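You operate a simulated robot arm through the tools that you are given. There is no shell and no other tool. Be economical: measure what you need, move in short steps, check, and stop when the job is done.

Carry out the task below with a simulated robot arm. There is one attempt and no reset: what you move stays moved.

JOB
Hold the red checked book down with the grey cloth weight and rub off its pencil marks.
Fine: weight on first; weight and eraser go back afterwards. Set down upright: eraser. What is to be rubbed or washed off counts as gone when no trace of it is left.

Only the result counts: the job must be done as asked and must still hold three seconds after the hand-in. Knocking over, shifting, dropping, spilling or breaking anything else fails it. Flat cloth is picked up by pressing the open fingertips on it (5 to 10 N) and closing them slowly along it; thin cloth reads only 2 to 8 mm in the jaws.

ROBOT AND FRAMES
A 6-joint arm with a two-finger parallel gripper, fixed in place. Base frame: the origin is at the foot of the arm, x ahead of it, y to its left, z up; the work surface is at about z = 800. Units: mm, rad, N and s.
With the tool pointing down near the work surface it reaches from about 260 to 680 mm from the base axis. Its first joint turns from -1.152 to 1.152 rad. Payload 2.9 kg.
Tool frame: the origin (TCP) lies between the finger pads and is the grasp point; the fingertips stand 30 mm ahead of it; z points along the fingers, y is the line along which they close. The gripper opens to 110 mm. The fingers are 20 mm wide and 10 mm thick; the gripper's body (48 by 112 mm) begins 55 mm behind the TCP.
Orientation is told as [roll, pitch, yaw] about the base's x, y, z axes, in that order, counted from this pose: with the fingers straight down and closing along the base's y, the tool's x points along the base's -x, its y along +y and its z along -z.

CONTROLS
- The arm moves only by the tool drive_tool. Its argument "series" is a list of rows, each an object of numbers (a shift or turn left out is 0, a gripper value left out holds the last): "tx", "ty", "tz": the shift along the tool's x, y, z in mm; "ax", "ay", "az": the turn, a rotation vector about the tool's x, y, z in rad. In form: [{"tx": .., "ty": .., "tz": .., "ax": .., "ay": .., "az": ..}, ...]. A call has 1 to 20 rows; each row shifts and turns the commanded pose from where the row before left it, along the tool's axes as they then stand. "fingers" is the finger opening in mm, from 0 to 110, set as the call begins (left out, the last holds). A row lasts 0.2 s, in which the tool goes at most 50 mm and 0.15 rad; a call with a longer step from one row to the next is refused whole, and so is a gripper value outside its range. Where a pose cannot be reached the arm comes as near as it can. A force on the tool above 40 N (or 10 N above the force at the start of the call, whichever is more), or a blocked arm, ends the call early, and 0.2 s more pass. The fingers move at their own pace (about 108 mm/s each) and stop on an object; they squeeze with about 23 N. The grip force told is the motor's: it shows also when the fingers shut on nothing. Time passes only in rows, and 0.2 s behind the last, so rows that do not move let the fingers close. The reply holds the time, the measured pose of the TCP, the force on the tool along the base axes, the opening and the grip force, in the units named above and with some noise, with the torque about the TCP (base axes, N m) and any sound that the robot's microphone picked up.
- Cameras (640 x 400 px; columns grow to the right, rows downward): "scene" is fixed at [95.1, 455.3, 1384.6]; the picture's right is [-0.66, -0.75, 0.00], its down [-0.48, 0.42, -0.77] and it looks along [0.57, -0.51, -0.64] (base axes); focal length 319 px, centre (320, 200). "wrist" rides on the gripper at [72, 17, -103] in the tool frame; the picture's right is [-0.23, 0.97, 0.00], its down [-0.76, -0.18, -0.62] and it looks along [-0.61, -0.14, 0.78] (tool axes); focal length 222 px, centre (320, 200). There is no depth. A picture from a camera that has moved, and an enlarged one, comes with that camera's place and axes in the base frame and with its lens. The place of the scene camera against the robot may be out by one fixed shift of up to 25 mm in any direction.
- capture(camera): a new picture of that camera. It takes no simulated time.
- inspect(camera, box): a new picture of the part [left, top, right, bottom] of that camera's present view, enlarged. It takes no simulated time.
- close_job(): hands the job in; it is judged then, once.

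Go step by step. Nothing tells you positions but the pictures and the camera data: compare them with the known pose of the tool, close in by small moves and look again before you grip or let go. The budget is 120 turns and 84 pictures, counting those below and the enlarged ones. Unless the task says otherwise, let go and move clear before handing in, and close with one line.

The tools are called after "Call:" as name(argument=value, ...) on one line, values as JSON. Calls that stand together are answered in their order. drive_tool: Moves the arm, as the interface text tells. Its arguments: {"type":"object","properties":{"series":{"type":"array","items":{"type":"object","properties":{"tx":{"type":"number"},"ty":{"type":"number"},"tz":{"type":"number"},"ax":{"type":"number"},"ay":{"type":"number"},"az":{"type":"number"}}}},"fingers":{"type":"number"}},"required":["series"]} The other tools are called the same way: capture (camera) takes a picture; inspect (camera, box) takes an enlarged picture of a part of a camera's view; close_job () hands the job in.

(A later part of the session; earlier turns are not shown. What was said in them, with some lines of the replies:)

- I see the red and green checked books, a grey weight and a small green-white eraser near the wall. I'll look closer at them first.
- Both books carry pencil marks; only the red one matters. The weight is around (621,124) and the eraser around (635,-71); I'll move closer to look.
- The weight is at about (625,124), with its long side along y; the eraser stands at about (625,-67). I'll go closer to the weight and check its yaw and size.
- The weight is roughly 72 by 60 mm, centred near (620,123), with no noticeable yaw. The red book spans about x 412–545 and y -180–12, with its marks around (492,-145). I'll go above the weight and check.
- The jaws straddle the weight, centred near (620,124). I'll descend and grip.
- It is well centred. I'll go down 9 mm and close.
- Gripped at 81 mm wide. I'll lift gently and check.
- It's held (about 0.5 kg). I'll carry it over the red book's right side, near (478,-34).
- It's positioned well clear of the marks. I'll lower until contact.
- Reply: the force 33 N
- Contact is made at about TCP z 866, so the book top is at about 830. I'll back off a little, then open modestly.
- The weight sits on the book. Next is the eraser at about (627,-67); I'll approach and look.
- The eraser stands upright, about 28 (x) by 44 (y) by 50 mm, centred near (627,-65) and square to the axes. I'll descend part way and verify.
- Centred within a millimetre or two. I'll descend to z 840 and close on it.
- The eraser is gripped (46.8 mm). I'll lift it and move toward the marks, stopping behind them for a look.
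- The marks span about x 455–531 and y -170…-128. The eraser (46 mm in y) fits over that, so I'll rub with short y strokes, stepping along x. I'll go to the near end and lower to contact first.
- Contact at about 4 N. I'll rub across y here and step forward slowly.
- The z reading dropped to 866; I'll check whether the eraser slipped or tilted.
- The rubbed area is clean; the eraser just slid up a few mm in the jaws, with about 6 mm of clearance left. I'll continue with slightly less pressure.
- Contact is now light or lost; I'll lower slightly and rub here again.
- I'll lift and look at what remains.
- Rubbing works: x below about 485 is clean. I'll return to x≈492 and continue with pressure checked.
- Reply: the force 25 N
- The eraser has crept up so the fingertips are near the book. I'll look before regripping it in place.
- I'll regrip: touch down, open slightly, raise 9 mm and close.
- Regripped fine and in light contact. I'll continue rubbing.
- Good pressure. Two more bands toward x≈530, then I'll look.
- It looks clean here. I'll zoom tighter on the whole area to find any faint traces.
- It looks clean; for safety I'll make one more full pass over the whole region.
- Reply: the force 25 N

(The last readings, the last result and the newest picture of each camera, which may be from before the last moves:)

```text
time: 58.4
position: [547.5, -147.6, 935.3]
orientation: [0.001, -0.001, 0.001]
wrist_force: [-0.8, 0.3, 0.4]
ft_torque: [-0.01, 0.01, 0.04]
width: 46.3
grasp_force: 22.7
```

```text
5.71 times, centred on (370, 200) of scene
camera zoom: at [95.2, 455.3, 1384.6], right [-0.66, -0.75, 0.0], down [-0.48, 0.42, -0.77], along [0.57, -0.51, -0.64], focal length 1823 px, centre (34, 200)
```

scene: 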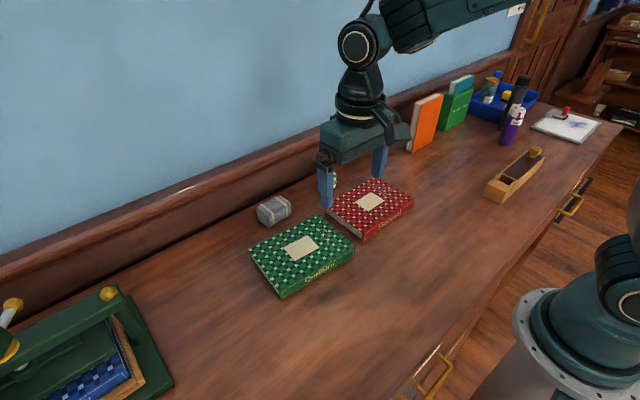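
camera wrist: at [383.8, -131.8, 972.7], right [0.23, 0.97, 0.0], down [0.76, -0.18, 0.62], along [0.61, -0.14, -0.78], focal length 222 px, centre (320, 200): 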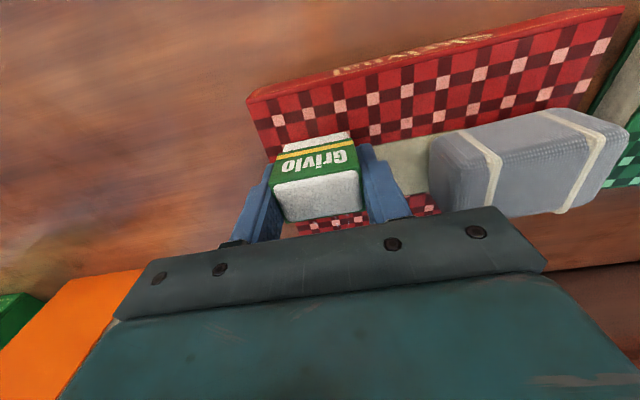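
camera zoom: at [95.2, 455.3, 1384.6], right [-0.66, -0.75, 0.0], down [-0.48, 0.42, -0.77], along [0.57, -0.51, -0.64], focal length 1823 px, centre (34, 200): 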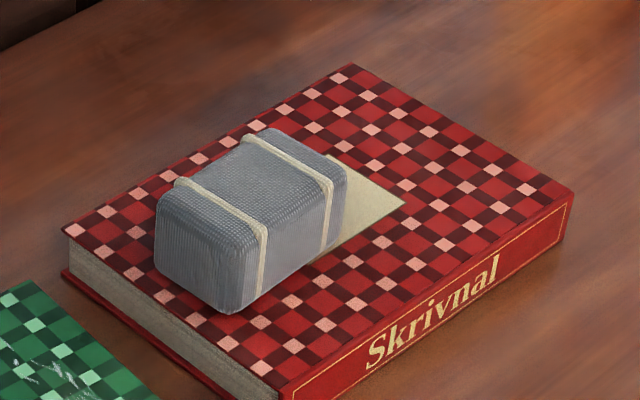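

The book is clean. I'll return the eraser to its spot at (626,-64), stopping above it to check its pose.

Call:
drive_tool(series=[{"tx": -25, "ty": 22}, {"tx": -28, "ty": 30}, {"tx": -26, "ty": 30, "tz": 10}, {"tz": 25}, {}])

Call:
inspect(camera="wrist", box=[230, 80, 450, 250])

Call:
inspect(camera="scene", box=[280, 130, 400, 205])

```text
time: 59.6
position: [627.5, -65.1, 897.7]
orientation: [0.0, -0.001, -0.001]
wrist_force: [0.4, -0.1, -1.2]
ft_torque: [0.03, 0.03, 0.0]
width: 46.4
grasp_force: 23.1
```

```text
2.35 times, centred on (340, 165) of wrist
camera zoom: at [553.9, -50.1, 1001.5], right [0.23, 0.97, 0.0], down [0.76, -0.18, 0.62], along [0.61, -0.14, -0.78], focal length 523 px, centre (273, 282)
```

zoom: 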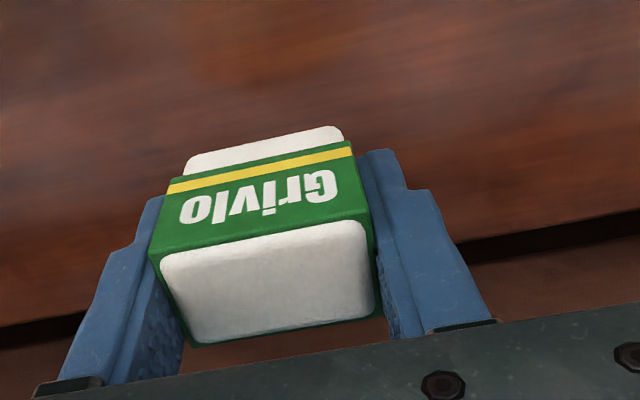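

```text
5.33 times, centred on (340, 168) of scene
camera zoom: at [95.1, 455.4, 1384.6], right [-0.66, -0.75, 0.0], down [-0.48, 0.42, -0.77], along [0.57, -0.51, -0.64], focal length 1701 px, centre (213, 373)
```

zoom: 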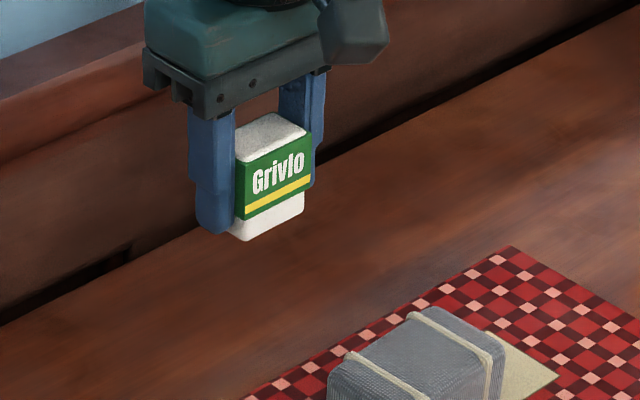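

It is upright. I'll lower it to the table.

Call:
drive_tool(series=[{"tz": 25, "ty": 1, "tx": 1}, {"tz": 25}, {"tz": 7}, {"tz": 2}, {}])

Call:
drive_tool(series=[{"tz": 1.5}, {}])

```text
time: 60.8
position: [626.5, -64.9, 839.5]
orientation: [0.001, -0.001, -0.001]
wrist_force: [-0.1, -0.2, -1.8]
ft_torque: [-0.01, 0.03, 0.01]
width: 46.5
grasp_force: 23.1
```

```text
time: 61.4
position: [624.6, -65.0, 838.4]
orientation: [-0.001, -0.001, -0.001]
wrist_force: [0.0, -0.2, -0.5]
ft_torque: [0.01, 0.0, -0.04]
width: 46.6
grasp_force: 22.9
```

Call:
drive_tool(series=[{"tz": 1.2}, {}])

Call:
drive_tool(series=[{"tz": 1}, {}])

```text
time: 62.0
position: [624.7, -65.2, 836.6]
orientation: [0.0, -0.001, 0.001]
wrist_force: [1.0, 0.0, -0.8]
ft_torque: [0.02, -0.03, 0.0]
width: 46.4
grasp_force: 23.1
```

```text
time: 62.6
position: [626.8, -65.4, 835.5]
orientation: [0.0, 0.0, 0.0]
wrist_force: [0.1, -0.8, 0.8]
ft_torque: [0.02, 0.04, -0.01]
width: 46.7
grasp_force: 23.0
```

Call:
drive_tool(series=[{"tz": 0.7}, {}])

```text
time: 63.2
position: [625.1, -64.2, 835.2]
orientation: [0.001, -0.002, 0.0]
wrist_force: [-5.2, -1.2, 12.0]
ft_torque: [0.0, 0.23, 0.03]
width: 46.3
grasp_force: 22.9
```

Contact. I'll release and retreat upward.

Call:
drive_tool(series=[{"tz": -0.5}, {}])

Call:
drive_tool(series=[{}, {}], fingers=80)

Call:
drive_tool(series=[{"tz": -20}, {"tz": -30}, {"tz": -40}, {}])

Call:
capture(camera="wrist")

Call:
inspect(camera="scene", box=[240, 150, 420, 262])

```text
time: 63.8
position: [625.5, -64.2, 836.0]
orientation: [0.001, -0.003, 0.0]
wrist_force: [0.2, -1.4, 7.5]
ft_torque: [-0.03, 0.02, 0.01]
width: 46.2
grasp_force: 22.7
```

```text
time: 64.4
position: [624.6, -64.5, 836.0]
orientation: [0.0, 0.0, 0.0]
wrist_force: [0.1, 0.1, -1.2]
ft_torque: [0.01, -0.03, 0.0]
width: 80.2
grasp_force: 0.1
```

```text
time: 65.4
position: [626.0, -61.7, 925.4]
orientation: [0.0, 0.0, 0.0]
wrist_force: [0.0, -0.2, -0.5]
ft_torque: [0.0, -0.01, 0.01]
width: 79.9
grasp_force: 0.0
```

```text
44 pictures are left
camera wrist: at [553.0, -47.0, 1028.8], right [0.23, 0.97, 0.0], down [0.76, -0.18, 0.62], along [0.61, -0.14, -0.78], focal length 222 px, centre (320, 200)
```

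wrist: 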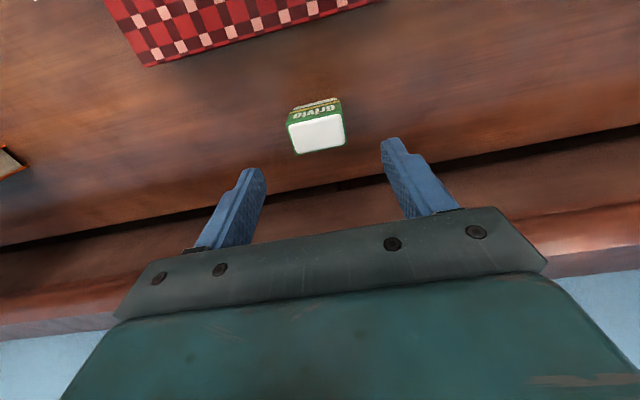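

```text
3.56 times, centred on (330, 206) of scene
camera zoom: at [95.1, 455.3, 1384.6], right [-0.66, -0.75, 0.0], down [-0.48, 0.42, -0.77], along [0.57, -0.51, -0.64], focal length 1134 px, centre (284, 179)
```

zoom: 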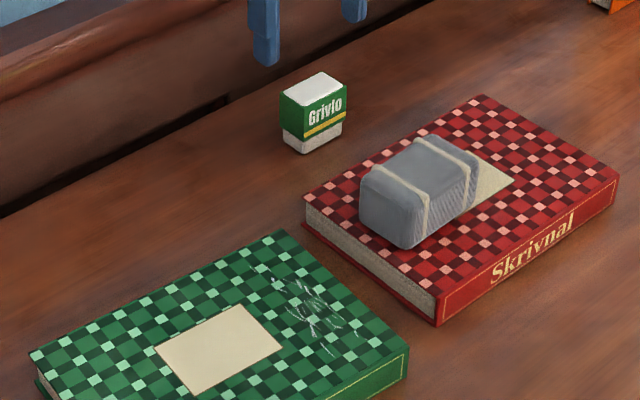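

The eraser is back within 1–2 mm, upright. Next I'll fetch the weight from about (476,-34).

Call:
drive_tool(series=[{"tz": -15, "tx": 10}, {"tx": 45, "ty": 9}, {"tx": 45, "ty": 9}, {"tx": 40, "ty": 9}, {"tx": 10}, {}], fingers=108)

Call:
capture(camera="wrist")

```text
time: 66.8
position: [475.5, -36.5, 939.7]
orientation: [0.0, 0.0, 0.001]
wrist_force: [0.3, -1.2, 0.2]
ft_torque: [0.02, 0.01, 0.03]
width: 108.1
grasp_force: 0.1
```

```text
42 pictures are left
camera wrist: at [403.5, -21.3, 1042.1], right [0.23, 0.97, 0.0], down [0.76, -0.18, 0.62], along [0.61, -0.14, -0.78], focal length 222 px, centre (320, 200)
```

wrist: 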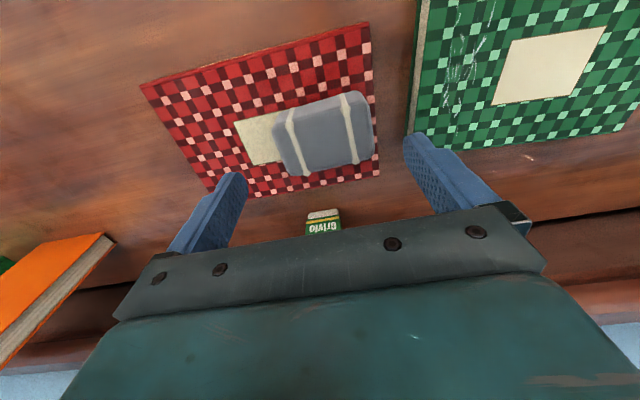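

Call:
drive_tool(series=[{"tz": 25, "ty": 2}, {"tz": 25}, {"tz": 15}, {"tz": 7}, {}])

Call:
inspect(camera="wrist", box=[200, 80, 480, 250])

```text
time: 68.0
position: [475.8, -35.7, 868.2]
orientation: [0.001, -0.001, 0.001]
wrist_force: [0.4, 0.1, -0.8]
ft_torque: [0.02, 0.0, -0.01]
width: 108.1
grasp_force: 0.1
```

```text
2.29 times, centred on (340, 165) of wrist
camera zoom: at [403.2, -19.8, 971.9], right [0.23, 0.97, 0.0], down [0.76, -0.18, 0.62], along [0.61, -0.14, -0.78], focal length 508 px, centre (274, 280)
```

zoom: 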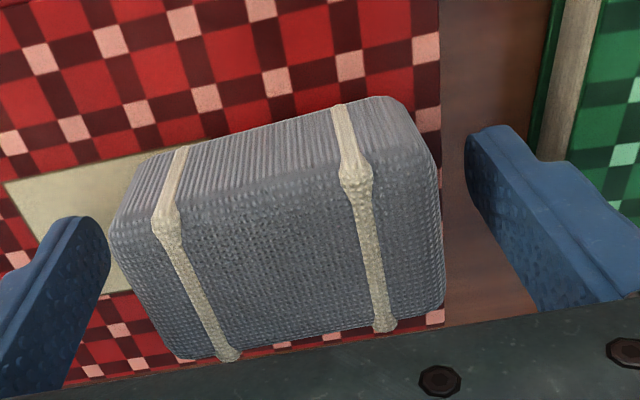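

Aligned; I'll close on the weight.

Call:
drive_tool(series=[{"tz": 1.5}, {}, {}, {}], fingers=0)

Call:
drive_tool(series=[{"tz": -5}, {"tz": -15}, {"tz": -25}, {"tz": -15}, {}])

```text
time: 69.0
position: [476.0, -35.5, 868.5]
orientation: [-0.001, -0.001, 0.002]
wrist_force: [-3.4, 6.7, 23.7]
ft_torque: [0.32, 0.38, 0.12]
width: 80.8
grasp_force: 22.7
```

```text
time: 70.2
position: [475.8, -34.4, 925.9]
orientation: [0.0, 0.001, -0.001]
wrist_force: [-0.8, -0.2, -4.8]
ft_torque: [-0.06, 0.01, 0.03]
width: 80.5
grasp_force: 22.6
```

It's held. I'll carry it back to (620.5,123.8).

Call:
drive_tool(series=[{"tx": -15, "ty": 18}, {"tx": -30, "ty": 32}, {"tx": -35, "ty": 38}, {"tx": -32, "ty": 36}, {"tx": -24, "ty": 25}, {"tx": -9, "ty": 9}, {}])

Call:
drive_tool(series=[{"tz": 25}, {"tz": 25}, {"tz": 20}, {"tz": 10}, {"tz": 3}, {}])

Call:
inspect(camera="scene", box=[240, 150, 420, 262])

```text
refused: row 3 steps farther than a row can; nothing moved
```

```text
time: 71.1
position: [478.4, -34.4, 860.3]
orientation: [0.0, -0.015, 0.002]
wrist_force: [-2.7, 1.0, 5.4]
ft_torque: [-0.04, 0.24, -0.09]
width: 80.0
grasp_force: 22.9
stopped in row 4: the force on the tool passed its limit at 66 N (the readings are from after the stop); the commanded pose is now the measured one
```

```text
3.56 times, centred on (330, 206) of scene
camera zoom: at [95.0, 455.4, 1384.6], right [-0.66, -0.75, 0.0], down [-0.48, 0.42, -0.77], along [0.57, -0.51, -0.64], focal length 1134 px, centre (284, 179)
```

zoom: 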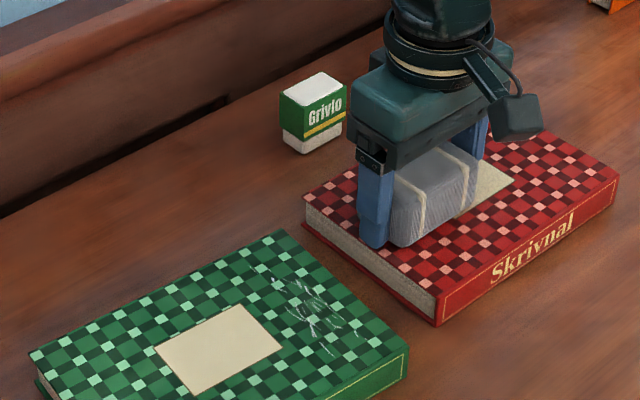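

My carry move was refused for a too-long row, and the queued descent then ran anyway, pressing the weight back onto the book (66 N peak). Book and weight look unmoved, but the weight slid up in the jaws, so I'll regrip it here and then go one call at a time.

Call:
drive_tool(series=[{}, {}], fingers=92)

Call:
drive_tool(series=[{"tz": -3}, {"tz": -3.5}, {}])

Call:
inspect(camera="wrist", box=[200, 80, 480, 250])

```text
time: 71.7
position: [480.0, -34.7, 860.5]
orientation: [-0.001, -0.018, 0.001]
wrist_force: [0.9, -2.7, 6.4]
ft_torque: [0.21, 0.03, -0.03]
width: 90.7
grasp_force: 0.1
```

```text
time: 72.5
position: [480.1, -33.6, 866.2]
orientation: [0.0, -0.014, 0.003]
wrist_force: [-0.4, -0.4, 0.1]
ft_torque: [0.05, 0.02, 0.0]
width: 92.0
grasp_force: 0.0
```

```text
2.29 times, centred on (340, 165) of wrist
camera zoom: at [404.8, -19.2, 969.1], right [0.23, 0.97, 0.0], down [0.75, -0.18, 0.63], along [0.62, -0.14, -0.77], focal length 508 px, centre (274, 280)
```

zoom: 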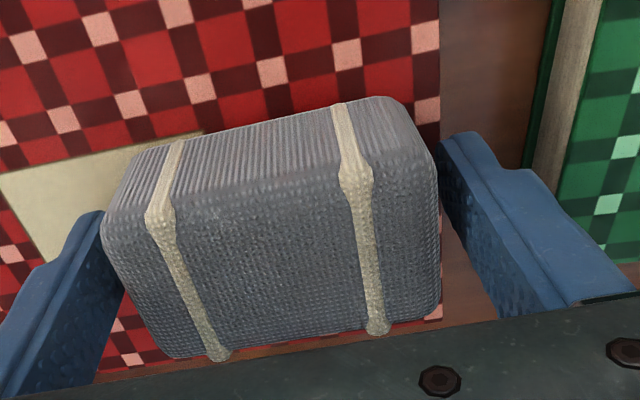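

Call:
drive_tool(series=[{"ay": 0.015, "tx": 2.5, "tz": -0.5}, {}])

Call:
inspect(camera="wrist", box=[200, 80, 480, 250])

```text
time: 73.1
position: [475.1, -34.7, 867.0]
orientation: [0.0, -0.001, 0.0]
wrist_force: [0.7, 0.4, 0.0]
ft_torque: [0.03, 0.01, -0.03]
width: 91.8
grasp_force: 0.1
```

```text
2.29 times, centred on (340, 165) of wrist
camera zoom: at [403.8, -19.2, 970.3], right [0.23, 0.97, 0.0], down [0.76, -0.18, 0.62], along [0.61, -0.14, -0.78], focal length 508 px, centre (274, 280)
```

zoom: 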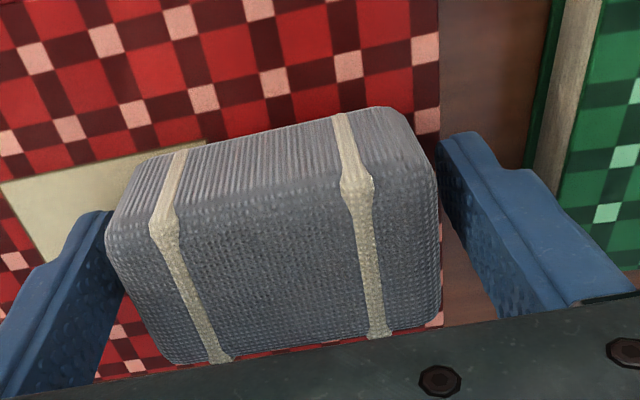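

The book is unmoved and the weight is only about 2 mm further in x. I'll align and close.

Call:
drive_tool(series=[{"tx": -2}, {}])

Call:
drive_tool(series=[{}, {}, {}], fingers=0)

Call:
drive_tool(series=[{"tz": -5}, {"tz": -15}, {"tz": -25}, {"tz": -15}, {}])

```text
time: 73.7
position: [478.1, -34.4, 866.7]
orientation: [0.001, -0.001, 0.001]
wrist_force: [0.3, -0.6, -0.5]
ft_torque: [-0.01, 0.0, 0.02]
width: 92.1
grasp_force: 0.0
```

```text
time: 74.5
position: [477.9, -34.7, 866.1]
orientation: [-0.001, 0.0, 0.001]
wrist_force: [0.5, -0.1, -0.1]
ft_torque: [0.01, 0.05, -0.02]
width: 80.1
grasp_force: 23.0
```

```text
time: 75.7
position: [480.8, -34.5, 926.8]
orientation: [0.0, 0.0, 0.003]
wrist_force: [0.6, -0.1, -5.3]
ft_torque: [0.01, 0.03, -0.02]
width: 79.8
grasp_force: 23.4
```

It's lifted. I'll carry it over with shorter rows.

Call:
drive_tool(series=[{"tx": -12, "ty": 14}, {"tx": -26, "ty": 28}, {"tx": -30, "ty": 34}, {"tx": -30, "ty": 34}, {"tx": -26, "ty": 28}, {"tx": -12, "ty": 14}, {"tx": -5, "ty": 6}, {}])

Call:
inspect(camera="scene", box=[240, 150, 420, 262])

```text
time: 77.5
position: [620.0, 123.0, 927.1]
orientation: [0.0, 0.0, 0.001]
wrist_force: [0.3, -0.3, -4.3]
ft_torque: [0.01, 0.02, 0.01]
width: 79.5
grasp_force: 22.9
```

```text
3.56 times, centred on (330, 206) of scene
camera zoom: at [95.2, 455.4, 1384.6], right [-0.66, -0.75, 0.0], down [-0.48, 0.42, -0.77], along [0.57, -0.51, -0.64], focal length 1134 px, centre (284, 179)
```

zoom: 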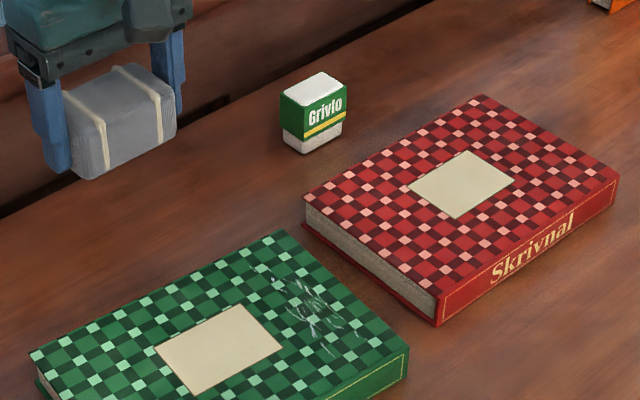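

The book is clean and in place. I'll lower the weight.

Call:
drive_tool(series=[{"tz": 25, "ty": 0.7}, {"tz": 30}, {"tz": 22}, {"tz": 8}, {}])

Call:
drive_tool(series=[{"tz": 2}, {}])

Call:
drive_tool(series=[{"tz": 1.5}, {}])

```text
time: 78.7
position: [619.8, 124.4, 841.3]
orientation: [0.001, 0.001, 0.002]
wrist_force: [0.0, 0.9, -4.4]
ft_torque: [0.01, 0.02, -0.03]
width: 79.7
grasp_force: 23.1
```

```text
time: 79.3
position: [619.6, 122.4, 838.8]
orientation: [0.0, 0.002, 0.002]
wrist_force: [-0.4, -0.5, -5.5]
ft_torque: [0.01, 0.04, 0.0]
width: 80.0
grasp_force: 23.1
```

```text
time: 79.9
position: [619.4, 124.0, 838.5]
orientation: [-0.001, 0.001, 0.002]
wrist_force: [0.4, 0.1, -5.5]
ft_torque: [0.02, 0.02, 0.02]
width: 79.6
grasp_force: 22.9
```

Call:
drive_tool(series=[{"tz": 1.5}, {}])

Call:
drive_tool(series=[{"tz": 1}, {}])

```text
time: 80.5
position: [619.8, 124.1, 837.2]
orientation: [-0.001, 0.0, 0.002]
wrist_force: [-1.2, -0.1, -3.5]
ft_torque: [0.05, 0.03, 0.08]
width: 79.8
grasp_force: 23.3
```

```text
time: 81.1
position: [620.8, 124.5, 837.7]
orientation: [0.0, -0.002, 0.001]
wrist_force: [-3.9, -2.2, 6.3]
ft_torque: [-0.05, 0.39, 0.11]
width: 79.7
grasp_force: 23.2
```

Contact; I'll release and retreat.

Call:
drive_tool(series=[{"tz": -0.3}, {}, {}], fingers=104)

Call:
drive_tool(series=[{"tz": -20}, {"tz": -35}, {"tz": -40}, {"tz": -40, "tx": 20}, {"tz": -20, "tx": 40}, {"tx": 45}, {}])

Call:
inspect(camera="scene", box=[240, 150, 420, 262])

Call:
capture(camera="wrist")

```text
time: 81.9
position: [619.9, 125.2, 836.3]
orientation: [-0.001, -0.001, 0.0]
wrist_force: [-0.3, 0.4, -0.3]
ft_torque: [-0.02, 0.01, 0.02]
width: 103.9
grasp_force: 0.0
```

```text
time: 83.5
position: [515.1, 120.9, 990.9]
orientation: [0.0, 0.0, 0.003]
wrist_force: [0.4, 0.4, 0.2]
ft_torque: [0.02, 0.03, 0.02]
width: 104.1
grasp_force: 0.0
```

```text
3.56 times, centred on (330, 206) of scene
camera zoom: at [95.1, 455.3, 1384.6], right [-0.66, -0.75, 0.0], down [-0.48, 0.42, -0.77], along [0.57, -0.51, -0.64], focal length 1134 px, centre (284, 179)
```

zoom: 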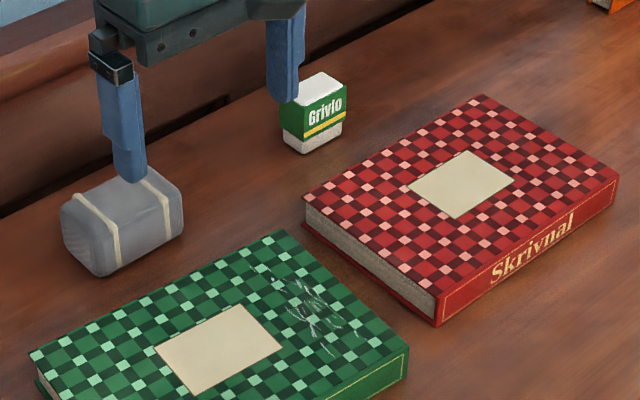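

```text
35 pictures are left
camera wrist: at [442.3, 137.1, 1094.2], right [0.23, 0.97, 0.0], down [0.76, -0.18, 0.62], along [0.61, -0.14, -0.78], focal length 222 px, centre (320, 200)
```

wrist: 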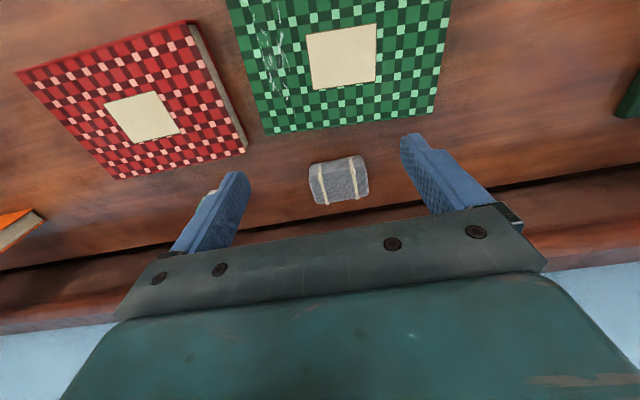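

Everything is back where it was, the red book is clean and unmoved, and the arm is clear; I'm handing in.

Call:
close_job()

```text
The job is handed in.
```

I held the red checked book down with the grey weight and rubbed its pencil marks off; no trace shows in the close-up pictures. Weight and eraser are back in their places to within a few millimetres, with the eraser upright. On the way back I pressed the weight onto the book once, peaking at 66 N, but the pictures show the book did not move.
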